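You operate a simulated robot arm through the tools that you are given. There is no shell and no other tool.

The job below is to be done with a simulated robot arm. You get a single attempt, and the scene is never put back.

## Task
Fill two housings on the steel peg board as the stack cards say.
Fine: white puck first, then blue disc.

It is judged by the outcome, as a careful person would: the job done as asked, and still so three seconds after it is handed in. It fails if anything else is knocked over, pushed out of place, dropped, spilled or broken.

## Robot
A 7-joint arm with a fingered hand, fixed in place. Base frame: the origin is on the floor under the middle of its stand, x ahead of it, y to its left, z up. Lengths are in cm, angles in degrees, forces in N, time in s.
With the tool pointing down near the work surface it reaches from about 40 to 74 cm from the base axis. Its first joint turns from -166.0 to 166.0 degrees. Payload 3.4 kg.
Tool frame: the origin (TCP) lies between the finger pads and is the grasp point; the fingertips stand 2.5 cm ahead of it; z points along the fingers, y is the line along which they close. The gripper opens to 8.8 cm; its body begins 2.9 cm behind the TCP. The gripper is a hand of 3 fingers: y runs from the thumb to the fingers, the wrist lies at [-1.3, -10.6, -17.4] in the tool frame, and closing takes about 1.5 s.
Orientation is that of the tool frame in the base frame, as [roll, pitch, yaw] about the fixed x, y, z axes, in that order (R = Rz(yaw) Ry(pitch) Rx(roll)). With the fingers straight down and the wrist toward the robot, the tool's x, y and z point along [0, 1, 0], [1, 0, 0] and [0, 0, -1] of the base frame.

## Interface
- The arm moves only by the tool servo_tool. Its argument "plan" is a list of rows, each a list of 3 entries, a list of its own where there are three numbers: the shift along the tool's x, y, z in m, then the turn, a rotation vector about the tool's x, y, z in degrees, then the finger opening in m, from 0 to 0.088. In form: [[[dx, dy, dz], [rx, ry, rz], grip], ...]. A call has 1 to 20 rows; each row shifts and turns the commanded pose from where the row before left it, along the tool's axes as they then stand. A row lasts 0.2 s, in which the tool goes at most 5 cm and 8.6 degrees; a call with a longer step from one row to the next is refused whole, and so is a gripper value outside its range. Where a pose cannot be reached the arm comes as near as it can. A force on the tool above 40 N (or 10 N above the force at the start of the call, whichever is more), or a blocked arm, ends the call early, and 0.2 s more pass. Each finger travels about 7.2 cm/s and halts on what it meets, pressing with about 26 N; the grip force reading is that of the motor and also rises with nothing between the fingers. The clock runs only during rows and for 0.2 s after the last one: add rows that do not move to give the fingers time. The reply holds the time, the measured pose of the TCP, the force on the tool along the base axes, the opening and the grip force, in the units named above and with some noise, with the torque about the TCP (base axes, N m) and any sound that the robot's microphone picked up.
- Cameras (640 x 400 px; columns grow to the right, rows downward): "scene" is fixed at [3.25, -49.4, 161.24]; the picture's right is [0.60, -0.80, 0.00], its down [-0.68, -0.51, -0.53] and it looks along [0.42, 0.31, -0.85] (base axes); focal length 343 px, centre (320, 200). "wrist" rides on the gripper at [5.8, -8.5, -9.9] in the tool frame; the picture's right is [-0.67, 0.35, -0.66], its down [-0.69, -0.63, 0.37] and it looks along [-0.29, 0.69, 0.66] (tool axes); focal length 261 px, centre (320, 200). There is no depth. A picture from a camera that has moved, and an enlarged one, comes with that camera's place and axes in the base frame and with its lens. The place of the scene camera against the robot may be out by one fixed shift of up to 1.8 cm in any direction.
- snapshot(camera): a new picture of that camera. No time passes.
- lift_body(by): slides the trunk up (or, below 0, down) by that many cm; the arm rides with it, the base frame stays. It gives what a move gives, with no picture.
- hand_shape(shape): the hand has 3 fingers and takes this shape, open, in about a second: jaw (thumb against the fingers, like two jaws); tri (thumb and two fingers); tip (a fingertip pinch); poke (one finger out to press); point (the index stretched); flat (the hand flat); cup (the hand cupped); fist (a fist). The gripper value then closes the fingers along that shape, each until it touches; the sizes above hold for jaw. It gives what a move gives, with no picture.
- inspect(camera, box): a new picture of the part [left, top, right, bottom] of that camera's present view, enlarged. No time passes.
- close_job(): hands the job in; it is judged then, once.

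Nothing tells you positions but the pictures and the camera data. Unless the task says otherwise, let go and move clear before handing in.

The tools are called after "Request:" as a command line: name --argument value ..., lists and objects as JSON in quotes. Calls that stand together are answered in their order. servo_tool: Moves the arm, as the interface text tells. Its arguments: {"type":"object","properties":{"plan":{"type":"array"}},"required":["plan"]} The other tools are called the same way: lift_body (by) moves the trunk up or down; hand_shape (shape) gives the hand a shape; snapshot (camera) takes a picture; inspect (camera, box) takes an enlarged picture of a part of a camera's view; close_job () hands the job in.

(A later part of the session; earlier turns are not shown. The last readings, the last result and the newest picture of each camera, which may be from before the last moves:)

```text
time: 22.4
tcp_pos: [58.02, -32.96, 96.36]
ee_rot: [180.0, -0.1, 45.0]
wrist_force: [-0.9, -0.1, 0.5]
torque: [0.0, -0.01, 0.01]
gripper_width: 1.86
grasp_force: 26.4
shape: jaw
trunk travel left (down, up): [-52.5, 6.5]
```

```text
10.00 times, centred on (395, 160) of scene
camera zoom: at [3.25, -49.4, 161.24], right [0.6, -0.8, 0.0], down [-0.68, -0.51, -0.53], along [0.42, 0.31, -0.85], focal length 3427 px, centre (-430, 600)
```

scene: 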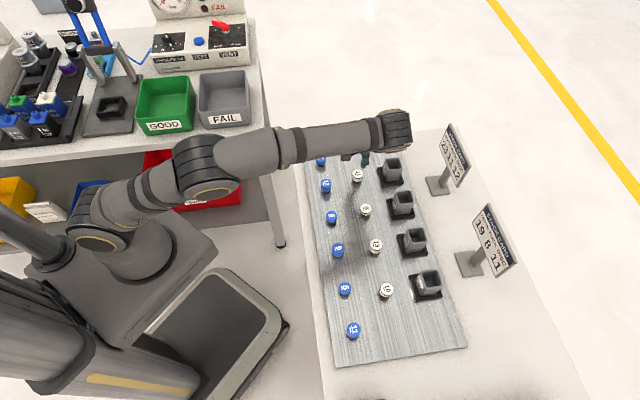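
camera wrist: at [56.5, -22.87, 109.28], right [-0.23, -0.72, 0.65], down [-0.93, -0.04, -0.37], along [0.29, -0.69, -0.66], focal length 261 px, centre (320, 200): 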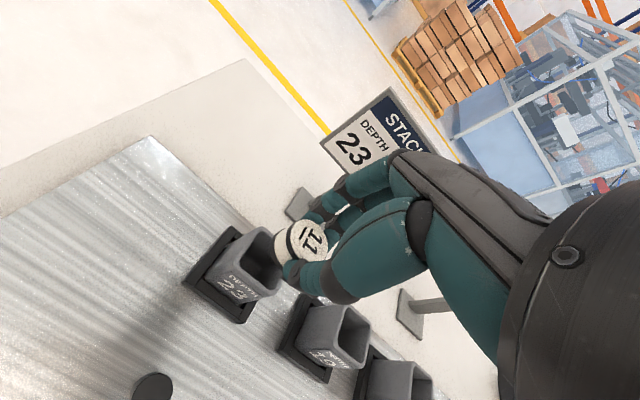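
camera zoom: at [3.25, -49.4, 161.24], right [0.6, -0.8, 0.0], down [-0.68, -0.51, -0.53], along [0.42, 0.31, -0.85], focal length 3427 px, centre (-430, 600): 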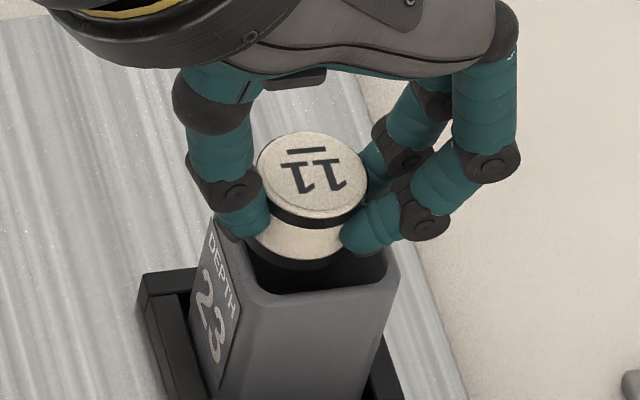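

The puck is just above the rim. I need finer edge comparisons, so I'll enlarge both views further.

Request:
inspect --camera "scene" --box '[382, 148, 412, 172]'

Request:
inspect --camera "wrist" --box '[255, 205, 315, 285]'

Request:
inspect --camera "scene" --box '[385, 175, 425, 210]'

```text
16.00 times, centred on (397, 160) of scene
camera zoom: at [3.25, -49.4, 161.24], right [0.6, -0.8, 0.0], down [-0.68, -0.51, -0.53], along [0.42, 0.31, -0.85], focal length 5483 px, centre (-912, 840)
```

zoom: 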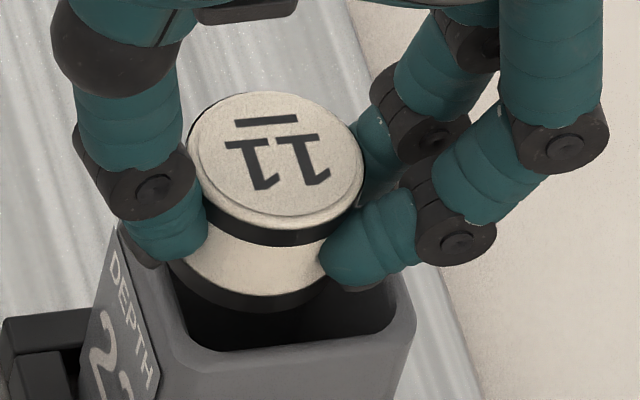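

```text
5.00 times, centred on (285, 245) of wrist
camera zoom: at [56.3, -23.07, 106.37], right [-0.23, -0.72, 0.65], down [-0.93, -0.04, -0.37], along [0.29, -0.69, -0.66], focal length 1303 px, centre (495, -25)
```

zoom: 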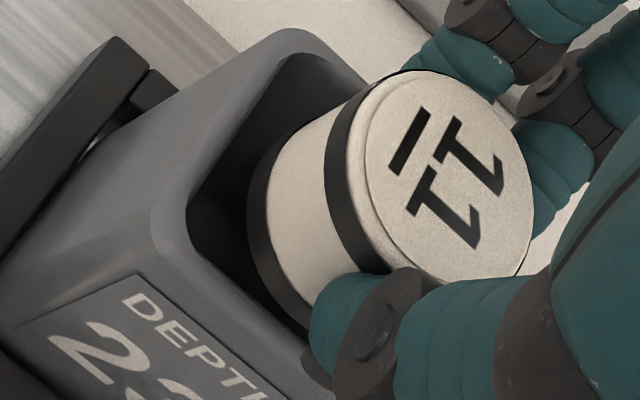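

```text
11.43 times, centred on (405, 192) of scene
camera zoom: at [3.25, -49.4, 161.24], right [0.6, -0.8, 0.0], down [-0.68, -0.51, -0.53], along [0.42, 0.31, -0.85], focal length 3917 px, centre (-651, 286)
```

zoom: 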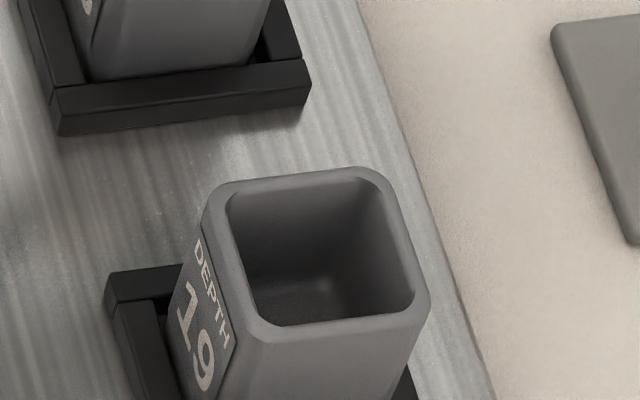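

Both views agree the puck needs to shift about 0.2 cm outward (+a). The opening is about 3.3 cm against the puck's 2.74 cm. I'll nudge and lower 0.4 cm.

Request:
servo_tool --plan '[[[-0.0008, 0.0022, 0.0], [0, 0, 0], 0.012], [[0, 0, 0.002], [0, 0, 0], 0.012], [[0, 0, 0.002], [0, 0, 0], 0.012], [[0, 0, 0], [0, 0, 0], 0.012], [[0, 0, 0], [0, 0, 0], 0.012]]'

Request:
inspect --camera "scene" --box '[382, 148, 412, 172]'

Request:
inspect --camera "wrist" --box '[255, 205, 315, 285]'

```text
time: 23.6
tcp_pos: [58.24, -33.37, 96.09]
ee_rot: [179.8, -0.1, 45.0]
wrist_force: [-0.6, -0.6, 0.1]
torque: [0.01, -0.02, 0.05]
gripper_width: 1.85
grasp_force: 25.8
shape: jaw
trunk travel left (down, up): [-52.5, 6.5]
```

```text
16.00 times, centred on (397, 160) of scene
camera zoom: at [3.25, -49.4, 161.24], right [0.6, -0.8, 0.0], down [-0.68, -0.51, -0.53], along [0.42, 0.31, -0.85], focal length 5483 px, centre (-912, 840)
```

zoom: 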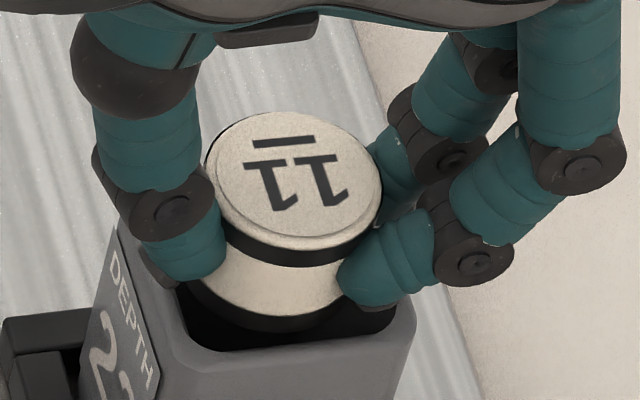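

```text
5.00 times, centred on (285, 245) of wrist
camera zoom: at [56.42, -23.4, 105.99], right [-0.23, -0.72, 0.65], down [-0.93, -0.04, -0.37], along [0.29, -0.69, -0.66], focal length 1303 px, centre (495, -25)
```

zoom: 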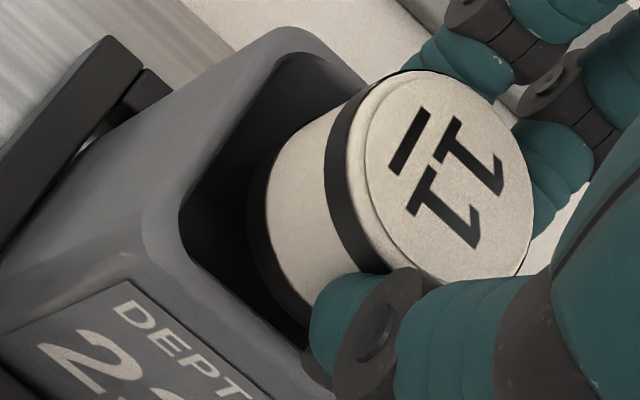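

Re-measuring gives a puck height of about 2.15 cm, so it sticks out about 1 cm below the fingertips and its bottom is just entering the opening with no contact force. I'll lower a bit more while watching forces.

Request:
servo_tool --plan '[[[0, 0, 0.0015], [0, 0, 0], 0.012], [[0, 0, 0.0015], [0, 0, 0], 0.012], [[0, 0, 0], [0, 0, 0], 0.012], [[0, 0, 0], [0, 0, 0], 0.012]]'

Request:
inspect --camera "scene" --box '[382, 148, 412, 172]'

Request:
inspect --camera "wrist" --box '[255, 205, 315, 285]'

```text
time: 24.6
tcp_pos: [58.13, -33.39, 95.69]
ee_rot: [179.8, -0.1, 45.0]
wrist_force: [-1.5, 0.7, -0.2]
torque: [0.0, 0.0, 0.05]
gripper_width: 1.87
grasp_force: 25.9
shape: jaw
trunk travel left (down, up): [-52.5, 6.5]
```

```text
16.00 times, centred on (397, 160) of scene
camera zoom: at [3.25, -49.4, 161.24], right [0.6, -0.8, 0.0], down [-0.68, -0.51, -0.53], along [0.42, 0.31, -0.85], focal length 5483 px, centre (-912, 840)
```

zoom: 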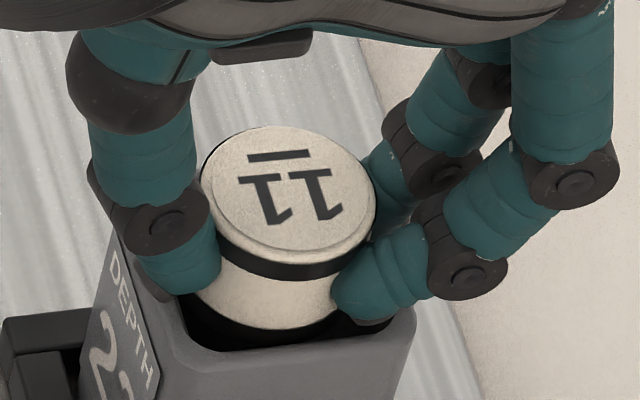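

```text
5.00 times, centred on (285, 245) of wrist
camera zoom: at [56.44, -23.37, 105.61], right [-0.23, -0.72, 0.65], down [-0.93, -0.04, -0.37], along [0.29, -0.69, -0.66], focal length 1303 px, centre (495, -25)
```

zoom: 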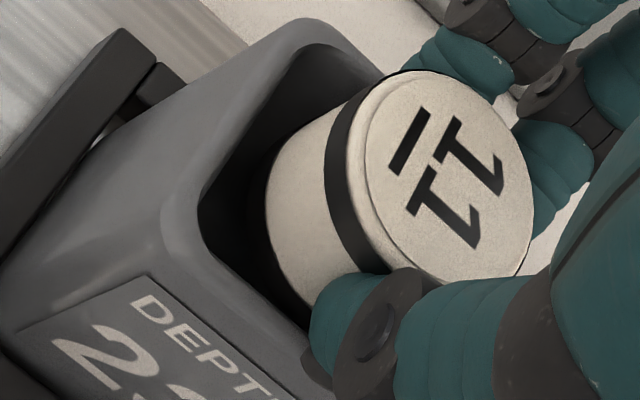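

The puck is now inside the opening with no contact force, so I'll centre it slightly in b and release it.

Request:
servo_tool --plan '[[[0.001, 0, 0.0005], [0, 0, 0], 0.012], [[0, 0, 0], [0, 0, 0], 0.012], [[0, 0, 0], [0, 0, 0], 0.034], [[0, 0, 0], [0, 0, 0], 0.034], [[0, 0, 0], [0, 0, 0], 0.034], [[0, 0, 0], [0, 0, 0], 0.034]]'

Request:
inspect --camera "scene" --box '[382, 148, 412, 172]'

Request:
inspect --camera "wrist" --box '[245, 195, 335, 285]'

```text
time: 26.0
tcp_pos: [58.14, -33.28, 95.58]
ee_rot: [179.8, -0.1, 45.0]
wrist_force: [0.1, 0.1, 0.3]
torque: [-0.02, 0.02, -0.03]
gripper_width: 3.38
grasp_force: 0.1
shape: jaw
trunk travel left (down, up): [-52.5, 6.5]
```

```text
16.00 times, centred on (397, 160) of scene
camera zoom: at [3.25, -49.4, 161.24], right [0.6, -0.8, 0.0], down [-0.68, -0.51, -0.53], along [0.42, 0.31, -0.85], focal length 5483 px, centre (-912, 840)
```

zoom: 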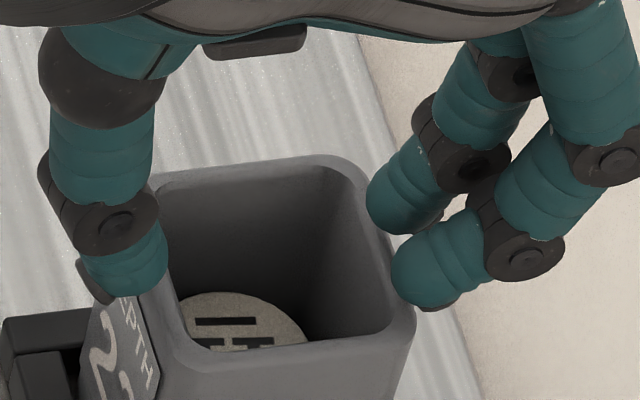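

```text
4.44 times, centred on (290, 240) of wrist
camera zoom: at [56.49, -23.26, 105.57], right [-0.23, -0.72, 0.65], down [-0.93, -0.04, -0.37], along [0.29, -0.69, -0.66], focal length 1158 px, centre (453, 22)
```

zoom: 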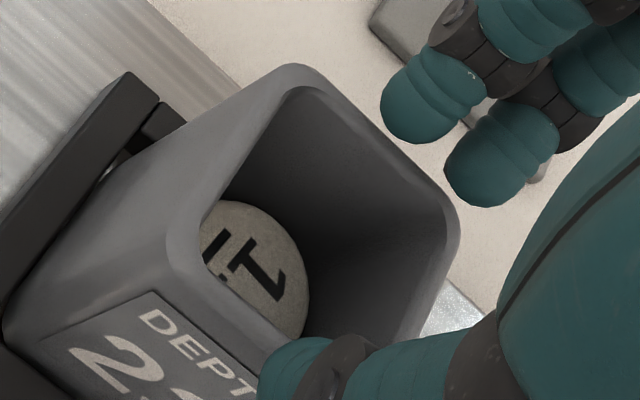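

Puck 11 is lying flat at the bottom of housing 23. Next I'll lift clear and go above blue disc 12, near (47.6, 16.2).

Request:
servo_tool --plan '[[[0, 0, -0.01], [0, 0, 0], 0.036], [[0, 0, -0.02], [0, 0, 0], 0.036], [[0, 0, -0.03], [0, 0, 0], 0.036], [[-0.0025, -0.03, 0], [0, 0, 0], 0.044], [[-0.0025, -0.03, 0], [0, 0, 0], 0.048], [[-0.0025, -0.03, 0], [0, 0, 0], 0.048], [[-0.0025, -0.03, 0], [0, 0, 0], 0.048], [[-0.0025, -0.03, 0], [0, 0, 0], 0.048], [[-0.0025, -0.023, 0], [0, 0, 0], 0.048], [[0, 0, 0.02], [0, 0, 0], 0.048], [[0, 0, 0.02], [0, 0, 0], 0.048], [[0, 0, 0.015], [0, 0, 0], 0.048], [[0, 0, 0], [0, 0, 0], 0.048], [[0, 0, 0], [0, 0, 0], 0.048]]'

Request:
snapshot --camera "wrist"

Request:
inspect --camera "wrist" --box '[240, 180, 360, 300]'

Request:
inspect --camera "scene" --box '[300, 140, 420, 230]'

```text
time: 29.0
tcp_pos: [44.96, -22.28, 96.04]
ee_rot: [179.9, 0.0, 45.1]
wrist_force: [0.3, -0.1, -0.8]
torque: [0.02, -0.02, -0.01]
gripper_width: 4.76
grasp_force: 0.2
shape: jaw
trunk travel left (down, up): [-52.5, 6.5]
```

```text
taken
camera wrist: at [43.21, -12.24, 105.98], right [-0.23, -0.72, 0.65], down [-0.93, -0.04, -0.37], along [0.29, -0.69, -0.66], focal length 261 px, centre (320, 200)
```

wrist: 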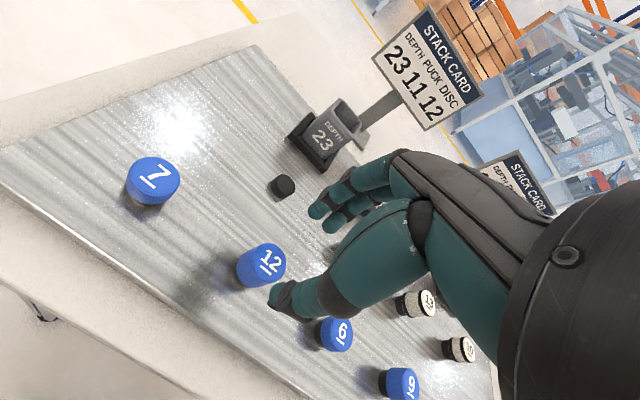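

```text
3.33 times, centred on (300, 240) of wrist
camera zoom: at [43.21, -12.24, 105.98], right [-0.23, -0.72, 0.65], down [-0.93, -0.04, -0.37], along [0.29, -0.69, -0.66], focal length 869 px, centre (387, 67)
```

zoom: 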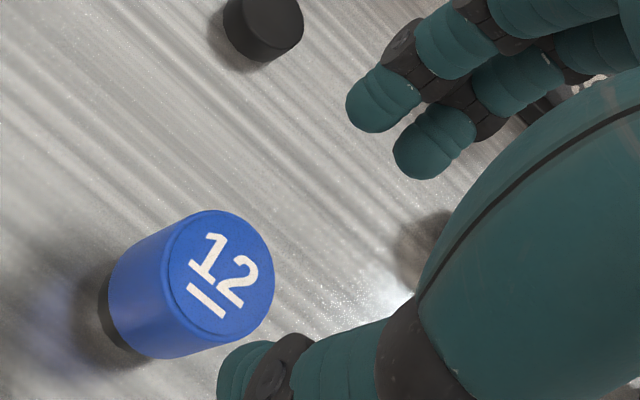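

```text
4.44 times, centred on (360, 185) of scene
camera zoom: at [3.25, -49.4, 161.24], right [0.6, -0.8, 0.0], down [-0.68, -0.51, -0.53], along [0.42, 0.31, -0.85], focal length 1523 px, centre (142, 267)
```

zoom: 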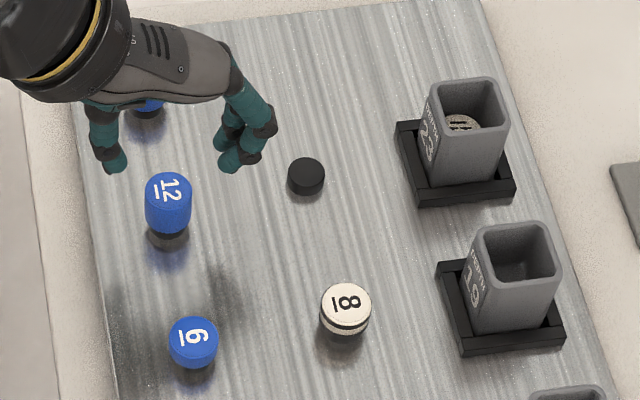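

Disc 12 is almost exactly under the TCP. The last grasp settled at tool offset (0.2, 0.3), so I'll pre-compensate and descend to grasp height.

Request:
servo_tool --plan '[[[-0.0015, -0.0025, 0.01], [0, 0, 0], 0.044], [[0, 0, 0.012], [0, 0, 0], 0.044], [[0, 0, 0.012], [0, 0, 0], 0.044], [[0, 0, 0.01], [0, 0, 0], 0.044], [[0, 0, 0], [0, 0, 0], 0.044], [[0, 0, 0], [0, 0, 0], 0.044]]'

Request:
inspect --camera "wrist" --box '[240, 180, 360, 300]'

Request:
inspect --camera "scene" --box '[310, 150, 370, 200]'

```text
time: 30.4
tcp_pos: [44.65, -22.2, 91.68]
ee_rot: [179.9, -0.1, 45.0]
wrist_force: [-0.4, 0.4, 0.2]
torque: [0.03, 0.0, -0.03]
gripper_width: 4.45
grasp_force: 0.0
shape: jaw
trunk travel left (down, up): [-52.5, 6.5]
```

```text
3.33 times, centred on (300, 240) of wrist
camera zoom: at [42.92, -12.11, 101.63], right [-0.23, -0.72, 0.66], down [-0.93, -0.04, -0.37], along [0.29, -0.69, -0.66], focal length 869 px, centre (387, 67)
```

zoom: 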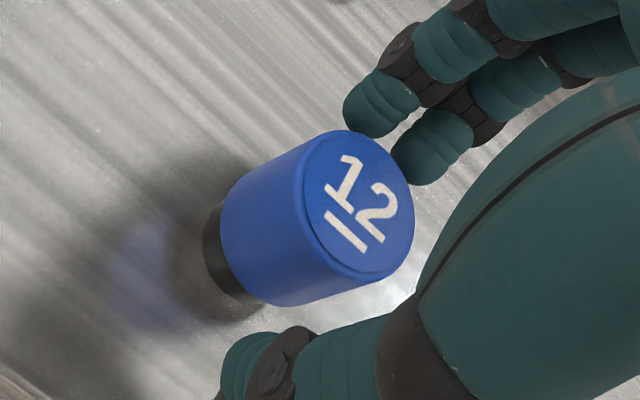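

```text
8.00 times, centred on (340, 175) of scene
camera zoom: at [3.25, -49.4, 161.24], right [0.6, -0.8, 0.0], down [-0.68, -0.51, -0.53], along [0.42, 0.31, -0.85], focal length 2742 px, centre (160, 400)
```

zoom: 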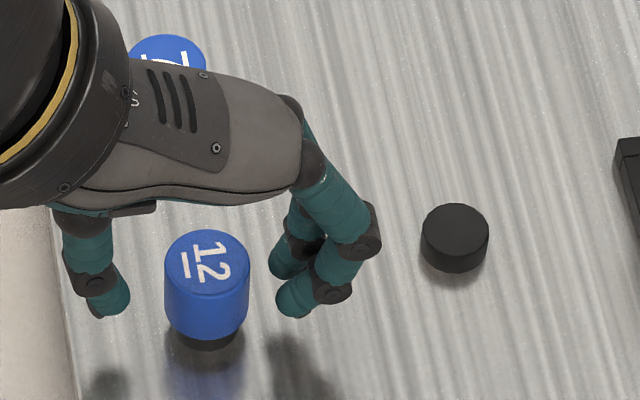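

The disc sits centred between thumb and fingers. I'll raise 0.2 cm so more of the disc protrudes below the tips, then close gently.

Request:
servo_tool --plan '[[[0, 0, -0.002], [0, 0, 0], 0.04], [[0, 0, 0], [0, 0, 0], 0.034], [[0, 0, 0], [0, 0, 0], 0.03], [[0, 0, 0], [0, 0, 0], 0.027], [[0, 0, 0], [0, 0, 0], 0.024], [[0, 0, 0], [0, 0, 0], 0.022], [[0, 0, 0], [0, 0, 0], 0.02], [[0, 0, 0], [0, 0, 0], 0.018], [[0, 0, 0], [0, 0, 0], 0.016], [[0, 0, 0], [0, 0, 0], 0.014], [[0, 0, 0], [0, 0, 0], 0.012], [[0, 0, 0], [0, 0, 0], 0.012], [[0, 0, 0], [0, 0, 0], 0.012]]'

Request:
inspect --camera "wrist" --box '[240, 180, 360, 300]'

Request:
inspect --camera "scene" --box '[310, 150, 370, 200]'

```text
time: 33.2
tcp_pos: [44.78, -22.14, 91.85]
ee_rot: [179.8, -0.1, 45.0]
wrist_force: [0.5, -0.6, -0.6]
torque: [0.04, 0.02, 0.02]
gripper_width: 1.8
grasp_force: 26.3
shape: jaw
trunk travel left (down, up): [-52.5, 6.5]
```

```text
3.33 times, centred on (300, 240) of wrist
camera zoom: at [42.92, -12.07, 101.81], right [-0.23, -0.72, 0.66], down [-0.93, -0.04, -0.37], along [0.29, -0.69, -0.66], focal length 869 px, centre (387, 67)
```

zoom: 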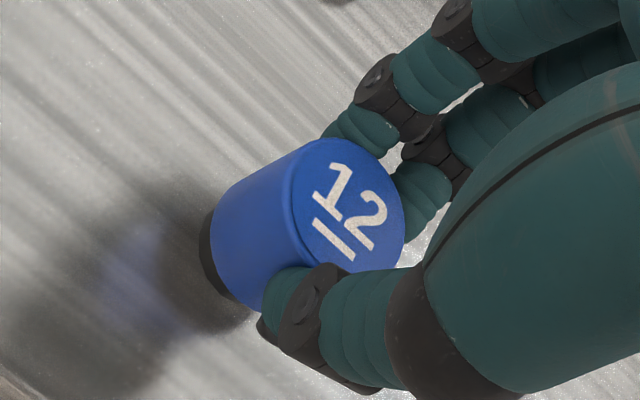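

```text
8.00 times, centred on (340, 175) of scene
camera zoom: at [3.25, -49.4, 161.24], right [0.6, -0.8, 0.0], down [-0.68, -0.51, -0.53], along [0.42, 0.31, -0.85], focal length 2742 px, centre (160, 400)
```

zoom: 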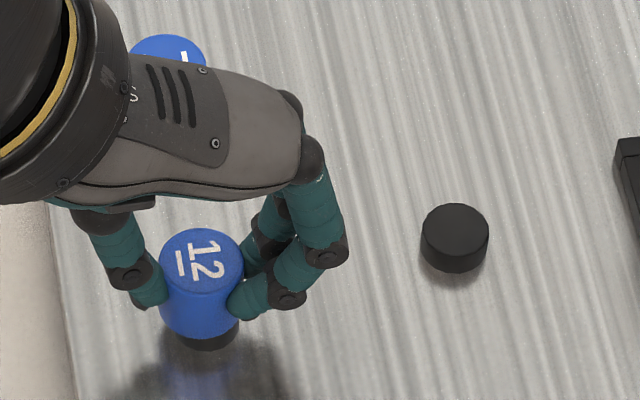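

Disc 12 is gripped firmly, with the offset in hand about (0.3, 0.2). I'll lift and carry it over to housing 23, stopping above the rim.

Request:
servo_tool --plan '[[[0, 0, -0.004], [0, 0, 0], 0.012], [[0, 0, -0.01], [0, 0, 0], 0.012], [[0, 0, -0.02], [0, 0, 0], 0.012], [[0, 0, -0.025], [0, 0, 0], 0.012], [[0, 0, -0.025], [0, 0, 0], 0.012], [[0.003, 0.025, 0], [0, 0, 0], 0.012], [[0.003, 0.03, 0], [0, 0, 0], 0.012], [[0.003, 0.03, 0], [0, 0, 0], 0.012], [[0.003, 0.03, 0], [0, 0, 0], 0.012], [[0.003, 0.03, 0], [0, 0, 0], 0.012], [[0.0025, 0.025, 0], [0, 0, 0], 0.012], [[0, 0.0066, 0], [0, 0, 0], 0.012], [[0, 0, 0.01], [0, 0, 0], 0.012], [[0, 0, 0.01], [0, 0, 0], 0.012], [[0, 0, 0.006], [0, 0, 0], 0.012], [[0, 0, 0], [0, 0, 0], 0.012], [[0, 0, 0], [0, 0, 0], 0.012]]'

Request:
snapshot --camera "wrist"

Request:
inspect --camera "wrist" --box '[245, 195, 335, 285]'

Request:
inspect --camera "scene" --box '[375, 140, 415, 175]'

```text
time: 36.8
tcp_pos: [58.36, -33.4, 97.66]
ee_rot: [-180.0, -0.1, 44.9]
wrist_force: [-0.6, 0.4, -0.3]
torque: [0.0, 0.0, 0.02]
gripper_width: 1.8
grasp_force: 26.0
shape: jaw
trunk travel left (down, up): [-52.5, 6.5]
```

```text
taken
camera wrist: at [56.61, -23.28, 107.62], right [-0.23, -0.72, 0.65], down [-0.93, -0.04, -0.37], along [0.29, -0.69, -0.66], focal length 261 px, centre (320, 200)
```

wrist: 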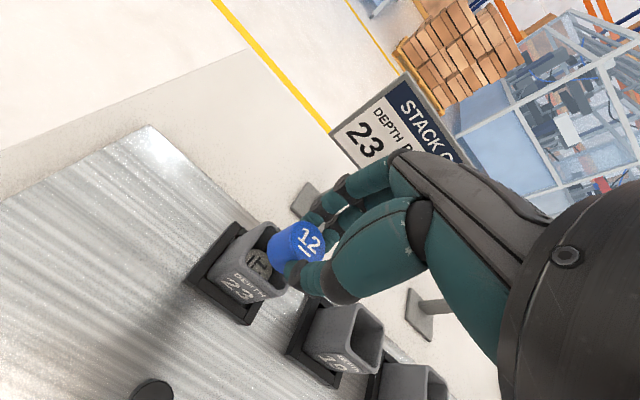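

```text
4.44 times, centred on (290, 240) of wrist
camera zoom: at [56.61, -23.28, 107.62], right [-0.23, -0.72, 0.65], down [-0.93, -0.04, -0.37], along [0.29, -0.69, -0.66], focal length 1158 px, centre (453, 22)
```

zoom: 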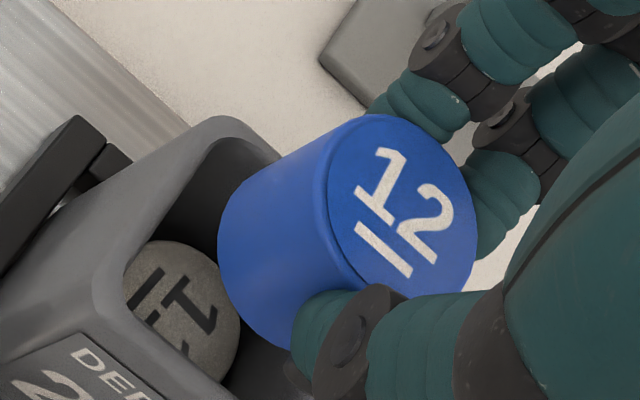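

```text
11.43 times, centred on (395, 158) of scene
camera zoom: at [3.25, -49.4, 161.24], right [0.6, -0.8, 0.0], down [-0.68, -0.51, -0.53], along [0.42, 0.31, -0.85], focal length 3917 px, centre (-537, 686)
```

zoom: 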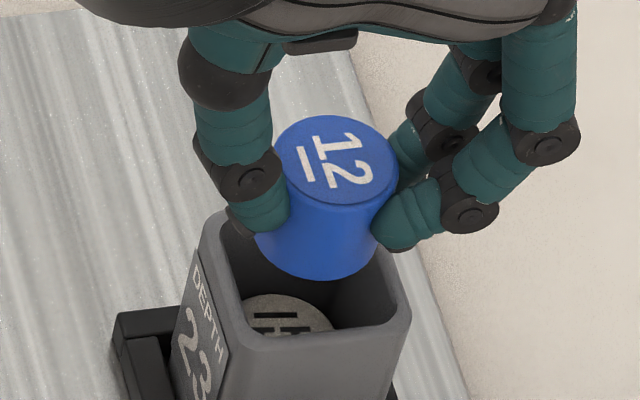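

Aligned to within about a millimetre as far as I can tell. I'll lower 1.2 cm and compare edges.

Request:
servo_tool --plan '[[[0, 0, 0.006], [0, 0, 0], 0.012], [[0, 0, 0.006], [0, 0, 0], 0.012], [[0, 0, 0], [0, 0, 0], 0.012], [[0, 0, 0], [0, 0, 0], 0.012]]'

Request:
inspect --camera "wrist" --box '[245, 195, 335, 285]'

Request:
inspect --camera "scene" --box '[382, 148, 412, 172]'

```text
time: 37.8
tcp_pos: [58.42, -33.35, 96.56]
ee_rot: [-180.0, -0.1, 45.0]
wrist_force: [-0.3, -0.8, 0.1]
torque: [0.0, -0.01, 0.02]
gripper_width: 1.81
grasp_force: 26.2
shape: jaw
trunk travel left (down, up): [-52.5, 6.5]
```

```text
4.44 times, centred on (290, 240) of wrist
camera zoom: at [56.65, -23.29, 106.51], right [-0.23, -0.72, 0.65], down [-0.93, -0.04, -0.37], along [0.29, -0.69, -0.66], focal length 1158 px, centre (453, 22)
```

zoom: 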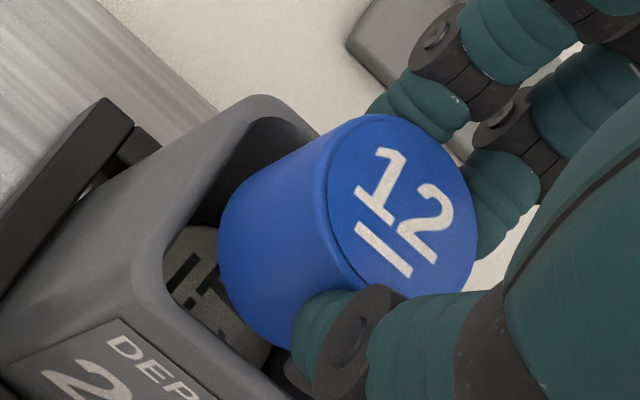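

```text
16.00 times, centred on (397, 160) of scene
camera zoom: at [3.25, -49.4, 161.24], right [0.6, -0.8, 0.0], down [-0.68, -0.51, -0.53], along [0.42, 0.31, -0.85], focal length 5483 px, centre (-912, 840)
```

zoom: 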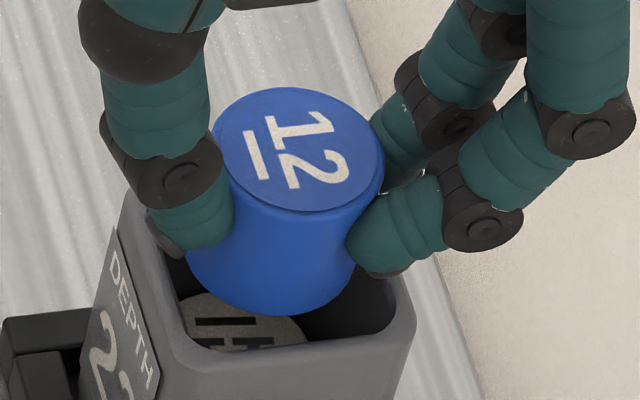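

Gaps look nearly even, slightly tight on the near side. Nudging +0.08 cm outward and lowering into the opening.

Request:
servo_tool --plan '[[[0, 0.0008, 0.002], [0, 0, 0], 0.012], [[0, 0, 0.002], [0, 0, 0], 0.012], [[0, 0, 0.002], [0, 0, 0], 0.012], [[0, 0, 0.001], [0, 0, 0], 0.012], [[0, 0, 0], [0, 0, 0], 0.012], [[0, 0, 0], [0, 0, 0], 0.012]]'

Request:
inspect --camera "wrist" --box '[245, 195, 335, 285]'

Request:
inspect --camera "scene" --box '[382, 148, 412, 172]'

```text
time: 39.2
tcp_pos: [58.44, -33.42, 95.77]
ee_rot: [179.9, -0.1, 45.1]
wrist_force: [0.4, -0.1, 0.0]
torque: [0.01, 0.0, 0.03]
gripper_width: 1.78
grasp_force: 26.3
shape: jaw
trunk travel left (down, up): [-52.5, 6.5]
```

```text
4.44 times, centred on (290, 240) of wrist
camera zoom: at [56.71, -23.35, 105.81], right [-0.23, -0.72, 0.65], down [-0.93, -0.04, -0.37], along [0.29, -0.69, -0.66], focal length 1158 px, centre (453, 22)
```

zoom: 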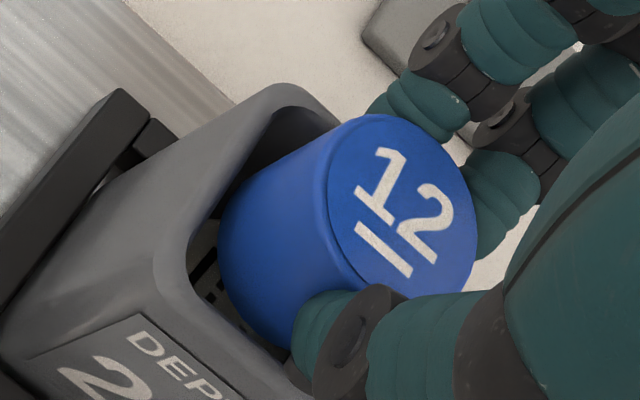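

```text
16.00 times, centred on (397, 160) of scene
camera zoom: at [3.25, -49.4, 161.24], right [0.6, -0.8, 0.0], down [-0.68, -0.51, -0.53], along [0.42, 0.31, -0.85], focal length 5483 px, centre (-912, 840)
```

zoom: 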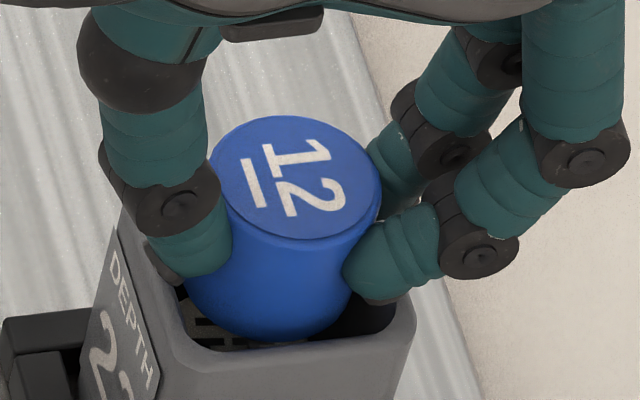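

The disc is entering cleanly with no contact. I'll shift 0.1 cm outward and lower a little more, then release.

Request:
servo_tool --plan '[[[0, 0.001, 0.001], [0, 0, 0], 0.012], [[0, 0, 0.002], [0, 0, 0], 0.012], [[0, 0, 0.002], [0, 0, 0], 0.012], [[0, 0, 0], [0, 0, 0], 0.012], [[0, 0, 0], [0, 0, 0], 0.012]]'

Request:
inspect --camera "wrist" --box '[245, 195, 335, 285]'

Request:
inspect --camera "scene" --box '[382, 148, 412, 172]'

```text
time: 40.4
tcp_pos: [58.52, -33.52, 95.42]
ee_rot: [179.8, -0.1, 45.0]
wrist_force: [1.3, -0.4, 5.5]
torque: [-0.01, -0.08, 0.01]
gripper_width: 1.79
grasp_force: 25.9
shape: jaw
trunk travel left (down, up): [-52.5, 6.5]
```

```text
4.44 times, centred on (290, 240) of wrist
camera zoom: at [56.75, -23.42, 105.33], right [-0.23, -0.72, 0.66], down [-0.93, -0.04, -0.37], along [0.29, -0.69, -0.66], focal length 1158 px, centre (453, 22)
```

zoom: 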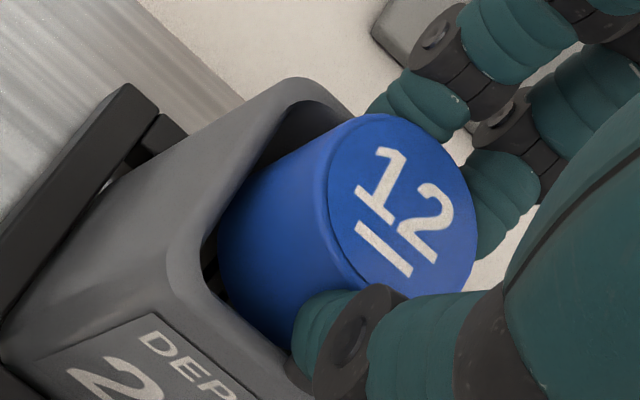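

```text
16.00 times, centred on (397, 160) of scene
camera zoom: at [3.25, -49.4, 161.24], right [0.6, -0.8, 0.0], down [-0.68, -0.51, -0.53], along [0.42, 0.31, -0.85], focal length 5483 px, centre (-912, 840)
```

zoom: 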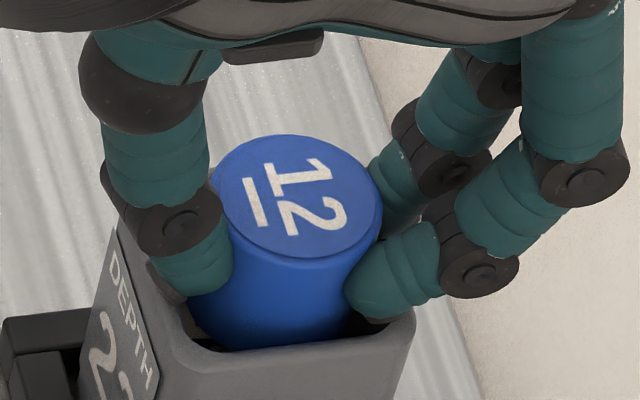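

A light 5.5 N contact shows the fingertips have reached the rim, and the disc is well inside. I'll back off 0.15 cm and release.

Request:
servo_tool --plan '[[[0, 0, -0.0015], [0, 0, 0], 0.012], [[0, 0, 0], [0, 0, 0], 0.012], [[0, 0, 0], [0, 0, 0], 0.034], [[0, 0, 0], [0, 0, 0], 0.034], [[0, 0, 0], [0, 0, 0], 0.034], [[0, 0, 0], [0, 0, 0], 0.034]]'

Request:
inspect --camera "wrist" --box '[245, 195, 335, 285]'

Request:
inspect --camera "scene" --box '[382, 148, 412, 172]'

```text
time: 41.8
tcp_pos: [58.45, -33.44, 95.49]
ee_rot: [179.9, 0.0, 45.0]
wrist_force: [-0.4, 0.4, -0.9]
torque: [0.0, -0.01, 0.02]
gripper_width: 3.37
grasp_force: 0.2
shape: jaw
trunk travel left (down, up): [-52.5, 6.5]
```

```text
4.44 times, centred on (290, 240) of wrist
camera zoom: at [56.78, -23.43, 105.41], right [-0.23, -0.72, 0.65], down [-0.93, -0.04, -0.37], along [0.29, -0.69, -0.66], focal length 1158 px, centre (453, 22)
```

zoom: 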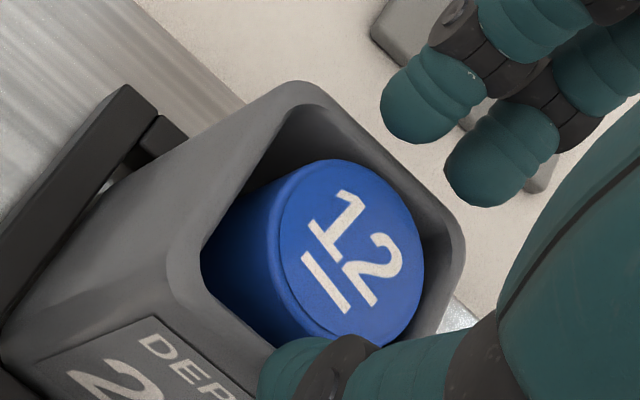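

```text
16.00 times, centred on (397, 160) of scene
camera zoom: at [3.25, -49.4, 161.24], right [0.6, -0.8, 0.0], down [-0.68, -0.51, -0.53], along [0.42, 0.31, -0.85], focal length 5483 px, centre (-912, 840)
```

zoom: 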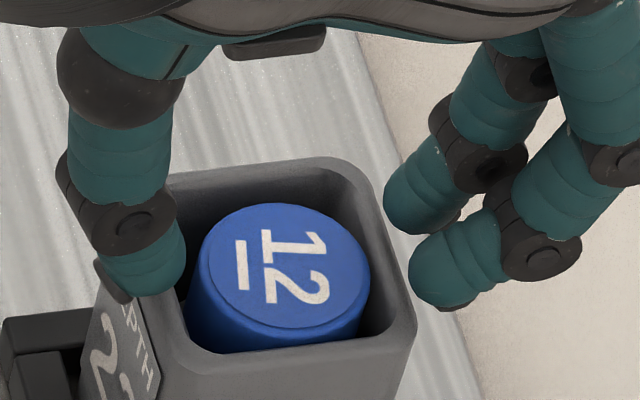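

Housing 23 now holds puck 11 with disc 12 on top. I'll lift clear, move above puck 8 near (56.3, 8.0) and turn the hand again.

Request:
servo_tool --plan '[[[0, 0, -0.01], [0, 0, 0], 0.036], [[0, 0, -0.02], [0, 0, 0], 0.036], [[0, 0, -0.03], [0, 0, 0], 0.036], [[0, 0, -0.01], [0, 0, 0], 0.036], [[-0.0247, -0.022, 0], [0, 0, 0], 0.044], [[-0.0247, -0.022, 0], [0, 0, 0], 0.044], [[-0.0247, -0.022, 0], [0, 0, 0], 0.044], [[-0.0247, -0.022, 0], [0, 0, 0], 0.044], [[0, 0, 0], [0, 0, -7.5], 0.044], [[0, 0, 0], [0, 0, -7.5], 0.044], [[0, 0, 0], [0, 0, -7.5], 0.044], [[0, 0, 0], [0, 0, -7.5], 0.044], [[0, 0, 0], [0, 0, -7.5], 0.044], [[0, 0, 0], [0, 0, -7.5], 0.044], [[0, 0, 0], [0, 0, -7.5], 0.044], [[0, 0, 0], [0, 0, -7.5], 0.044], [[0, 0, 0], [0, 0, -7.5], 0.044], [[0, 0, 0], [0, 0, -7.5], 0.044], [[0, 0, 0], [0, 0, -7.5], 0.044], [[0, 0, 0], [0, 0, -7.5], 0.044]]'

Request:
snapshot --camera "wrist"

Request:
inspect --camera "wrist" --box '[200, 200, 340, 310]'

Request:
snapshot --camera "scene"

```text
time: 46.0
tcp_pos: [45.24, -34.25, 102.47]
ee_rot: [179.9, 0.0, 135.0]
wrist_force: [0.3, 0.0, 0.3]
torque: [-0.03, 0.04, -0.02]
gripper_width: 4.34
grasp_force: 0.0
shape: jaw
trunk travel left (down, up): [-52.5, 6.5]
```

```text
taken
camera wrist: at [35.39, -36.24, 112.34], right [0.72, -0.23, 0.66], down [0.04, -0.93, -0.37], along [0.69, 0.29, -0.66], focal length 261 px, centre (320, 200)
```

wrist: 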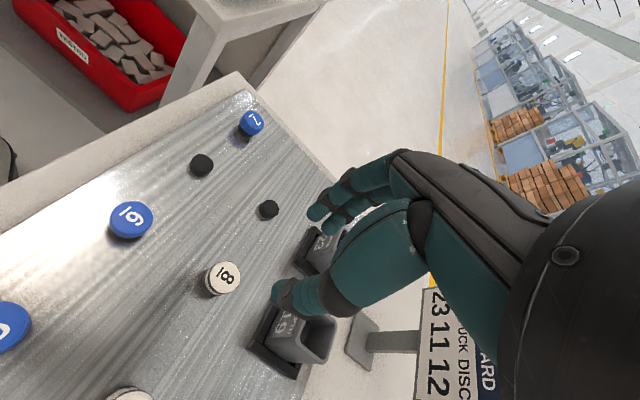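

```text
3.64 times, centred on (270, 255) of wrist
camera zoom: at [35.39, -36.24, 112.34], right [0.72, -0.23, 0.66], down [0.04, -0.93, -0.37], along [0.69, 0.29, -0.66], focal length 948 px, centre (502, 0)
```

zoom: 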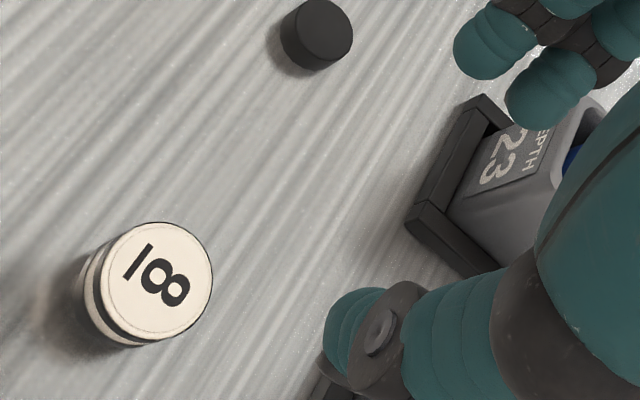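

```text
taken
```

scene: 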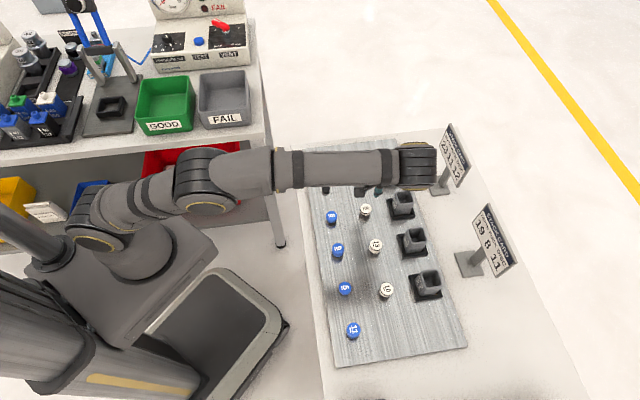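

Puck 8 is where I expected, at (56.3, 8.0). Descending partway to confirm its position and height.

Request:
servo_tool --plan '[[[0, -0.0005, 0.02], [0, 0, 0], 0.044], [[0, 0, 0.03], [0, 0, 0], 0.044], [[0, 0, 0.02], [0, 0, 0], 0.044], [[0, 0, 0.015], [0, 0, 0], 0.044], [[0, 0, 0], [0, 0, 0], 0.044], [[0, 0, 0], [0, 0, 0], 0.044]]'

Request:
inspect --camera "wrist" --box '[240, 180, 360, 300]'

Request:
inspect --camera "scene" --box '[340, 180, 420, 230]'

```text
time: 47.4
tcp_pos: [45.18, -34.34, 93.93]
ee_rot: [179.9, 0.1, 135.0]
wrist_force: [1.1, -0.2, 0.2]
torque: [-0.02, -0.01, -0.02]
gripper_width: 4.35
grasp_force: 0.0
shape: jaw
trunk travel left (down, up): [-52.5, 6.5]
```

```text
3.33 times, centred on (300, 240) of wrist
camera zoom: at [35.33, -36.28, 103.82], right [0.72, -0.23, 0.66], down [0.04, -0.93, -0.37], along [0.69, 0.29, -0.66], focal length 869 px, centre (387, 67)
```

zoom: 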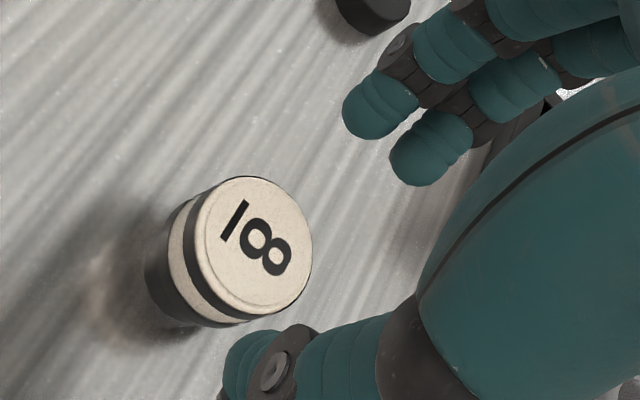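

```text
8.00 times, centred on (380, 205) of scene
camera zoom: at [3.25, -49.4, 161.24], right [0.6, -0.8, 0.0], down [-0.68, -0.51, -0.53], along [0.42, 0.31, -0.85], focal length 2742 px, centre (-160, 160)
```

zoom: 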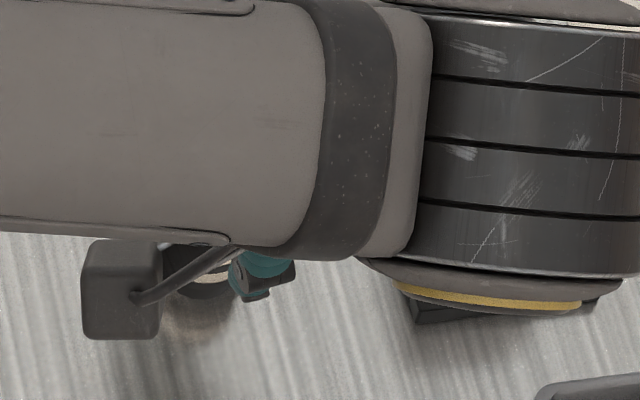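

Puck 8's top is confirmed at z≈89.5 and it is well aligned. Descending and closing gently.

Request:
servo_tool --plan '[[[0, 0, 0.01], [0, 0, 0], 0.044], [[0, 0, 0.01], [0, 0, 0], 0.044], [[0, 0, 0.009], [0, 0, 0], 0.044], [[0, 0, 0], [0, 0, 0], 0.04], [[0, 0, 0], [0, 0, 0], 0.034], [[0, 0, 0], [0, 0, 0], 0.03], [[0, 0, 0], [0, 0, 0], 0.027], [[0, 0, 0], [0, 0, 0], 0.024], [[0, 0, 0], [0, 0, 0], 0.022], [[0, 0, 0], [0, 0, 0], 0.02], [[0, 0, 0], [0, 0, 0], 0.018], [[0, 0, 0], [0, 0, 0], 0.016], [[0, 0, 0], [0, 0, 0], 0.014], [[0, 0, 0], [0, 0, 0], 0.012], [[0, 0, 0], [0, 0, 0], 0.012], [[0, 0, 0], [0, 0, 0], 0.012]]'

Request:
inspect --camera "wrist" --box '[240, 180, 360, 300]'

```text
time: 50.8
tcp_pos: [45.2, -34.4, 91.04]
ee_rot: [179.8, 0.1, 135.0]
wrist_force: [0.5, 0.6, 0.1]
torque: [0.02, 0.0, 0.0]
gripper_width: 1.78
grasp_force: 25.3
shape: jaw
trunk travel left (down, up): [-52.5, 6.5]
```

```text
3.33 times, centred on (300, 240) of wrist
camera zoom: at [35.31, -36.29, 100.99], right [0.72, -0.23, 0.66], down [0.04, -0.93, -0.37], along [0.69, 0.29, -0.66], focal length 869 px, centre (387, 67)
```

zoom: 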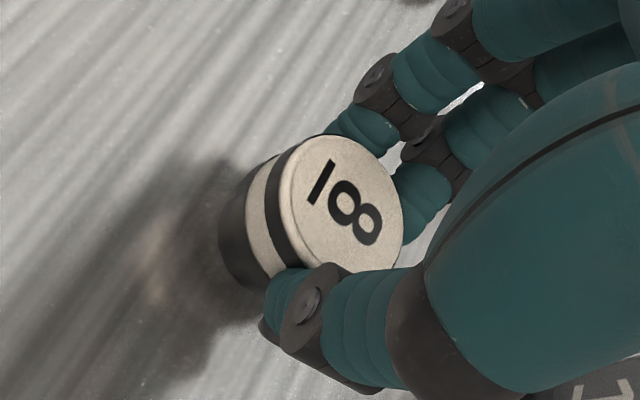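

Puck 8 is held. I'll lift it, turn the hand back and carry it above housing 19.

Request:
servo_tool --plan '[[[0, 0, -0.004], [0, 0, 0], 0.012], [[0, 0, -0.01], [0, 0, 0], 0.012], [[0, 0, -0.02], [0, 0, 0], 0.012], [[0, 0, -0.028], [0, 0, 0], 0.012], [[0, 0, -0.028], [0, 0, 7.5], 0.012], [[0, 0, 0], [0, 0, 7.5], 0.012], [[0, 0, 0], [0, 0, 7.5], 0.012], [[0, 0, 0], [0, 0, 7.5], 0.012], [[0, 0, 0], [0, 0, 7.5], 0.012], [[0, 0, 0], [0, 0, 7.5], 0.012], [[0, 0, 0], [0, 0, 7.5], 0.012], [[0, 0, 0], [0, 0, 7.5], 0.012], [[0, 0, 0], [0, 0, 7.5], 0.012], [[0, 0, 0], [0, 0, 7.5], 0.012], [[0, 0, 0], [0, 0, 7.5], 0.012], [[0, 0, 0], [0, 0, 7.5], 0.012], [[0, 0.025, 0], [0, 0, 0], 0.012], [[0, 0.03, 0], [0, 0, 0], 0.012], [[0, 0.03, 0], [0, 0, 0], 0.012]]'

Request:
snapshot --camera "wrist"

Request:
inspect --camera "wrist" --box '[240, 180, 360, 300]'

Request:
inspect --camera "scene" --box '[360, 140, 440, 220]'

```text
time: 54.8
tcp_pos: [51.14, -40.39, 100.1]
ee_rot: [179.9, 0.0, 44.9]
wrist_force: [1.0, 0.2, 0.0]
torque: [0.01, -0.01, 0.0]
gripper_width: 1.75
grasp_force: 26.3
shape: jaw
trunk travel left (down, up): [-52.5, 6.5]
```

```text
taken
camera wrist: at [49.47, -30.38, 110.03], right [-0.23, -0.72, 0.65], down [-0.93, -0.04, -0.37], along [0.29, -0.69, -0.66], focal length 261 px, centre (320, 200)
```

wrist: 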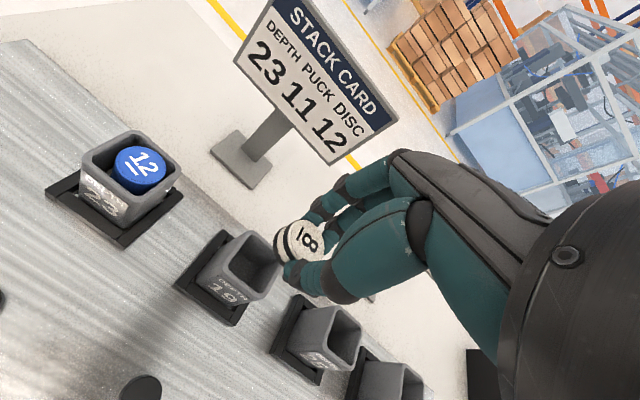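

```text
3.33 times, centred on (300, 240) of wrist
camera zoom: at [49.47, -30.38, 110.03], right [-0.23, -0.72, 0.65], down [-0.93, -0.04, -0.37], along [0.29, -0.69, -0.66], focal length 869 px, centre (387, 67)
```

zoom: 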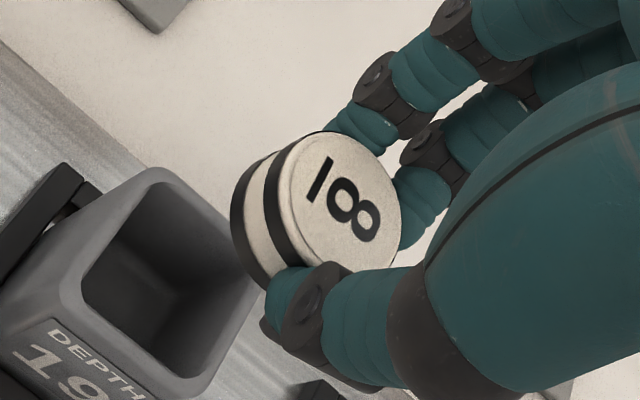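

```text
5.00 times, centred on (400, 180) of scene
camera zoom: at [3.25, -49.4, 161.24], right [0.6, -0.8, 0.0], down [-0.68, -0.51, -0.53], along [0.42, 0.31, -0.85], focal length 1714 px, centre (-80, 300)
```

zoom: 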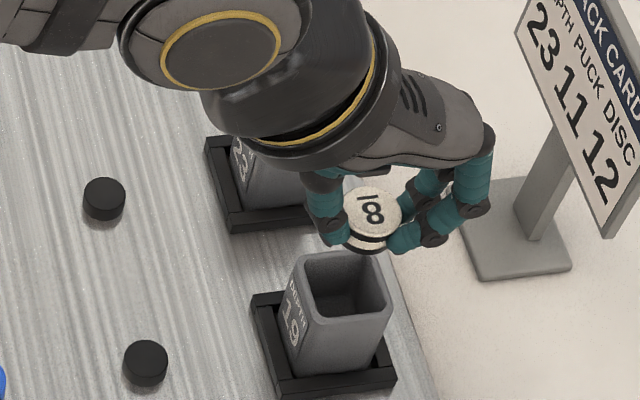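

Housing 19's opening is centred near (65.2, 8.0) and the puck is practically above it. Lowering to just over the rim to compare.

Request:
servo_tool --plan '[[[0, 0, 0.01], [0, 0, 0], 0.012], [[0, 0, 0.012], [0, 0, 0], 0.012], [[0, 0, 0.01], [0, 0, 0], 0.012], [[0, 0, 0.005], [0, 0, 0], 0.012], [[0, 0, 0], [0, 0, 0], 0.012], [[0, 0, 0], [0, 0, 0], 0.012]]'

Request:
inspect --camera "wrist" --box '[245, 195, 335, 285]'

Request:
inspect --camera "scene" --box '[394, 180, 424, 204]'

```text
time: 56.2
tcp_pos: [51.23, -40.28, 96.38]
ee_rot: [179.9, -0.1, 45.0]
wrist_force: [-0.1, -0.1, 0.2]
torque: [0.0, 0.05, -0.01]
gripper_width: 1.76
grasp_force: 26.2
shape: jaw
trunk travel left (down, up): [-52.5, 6.5]
```

```text
4.44 times, centred on (290, 240) of wrist
camera zoom: at [49.48, -30.21, 106.33], right [-0.23, -0.72, 0.65], down [-0.93, -0.04, -0.37], along [0.29, -0.69, -0.66], focal length 1158 px, centre (453, 22)
```

zoom: 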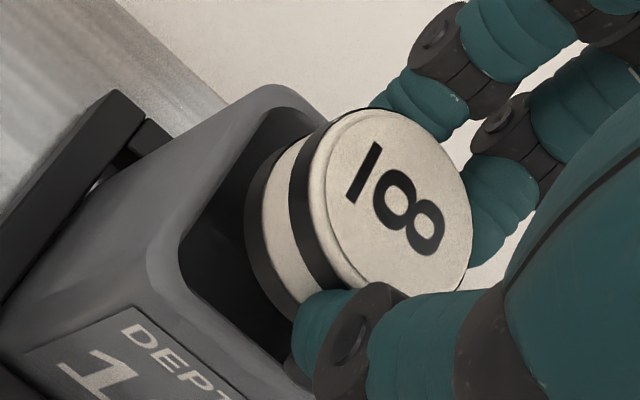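

```text
16.00 times, centred on (409, 192) of scene
camera zoom: at [3.25, -49.4, 161.24], right [0.6, -0.8, 0.0], down [-0.68, -0.51, -0.53], along [0.42, 0.31, -0.85], focal length 5483 px, centre (-1104, 328)
```

zoom: 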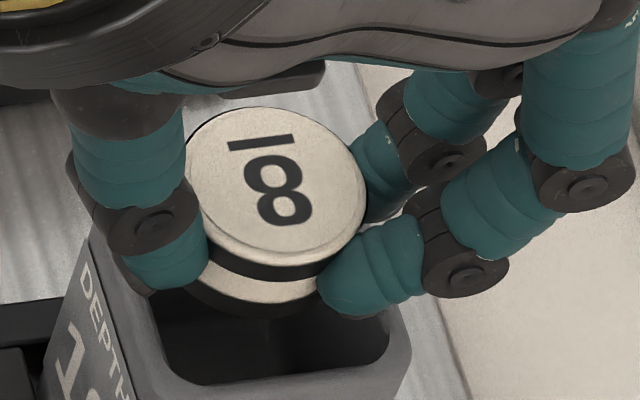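

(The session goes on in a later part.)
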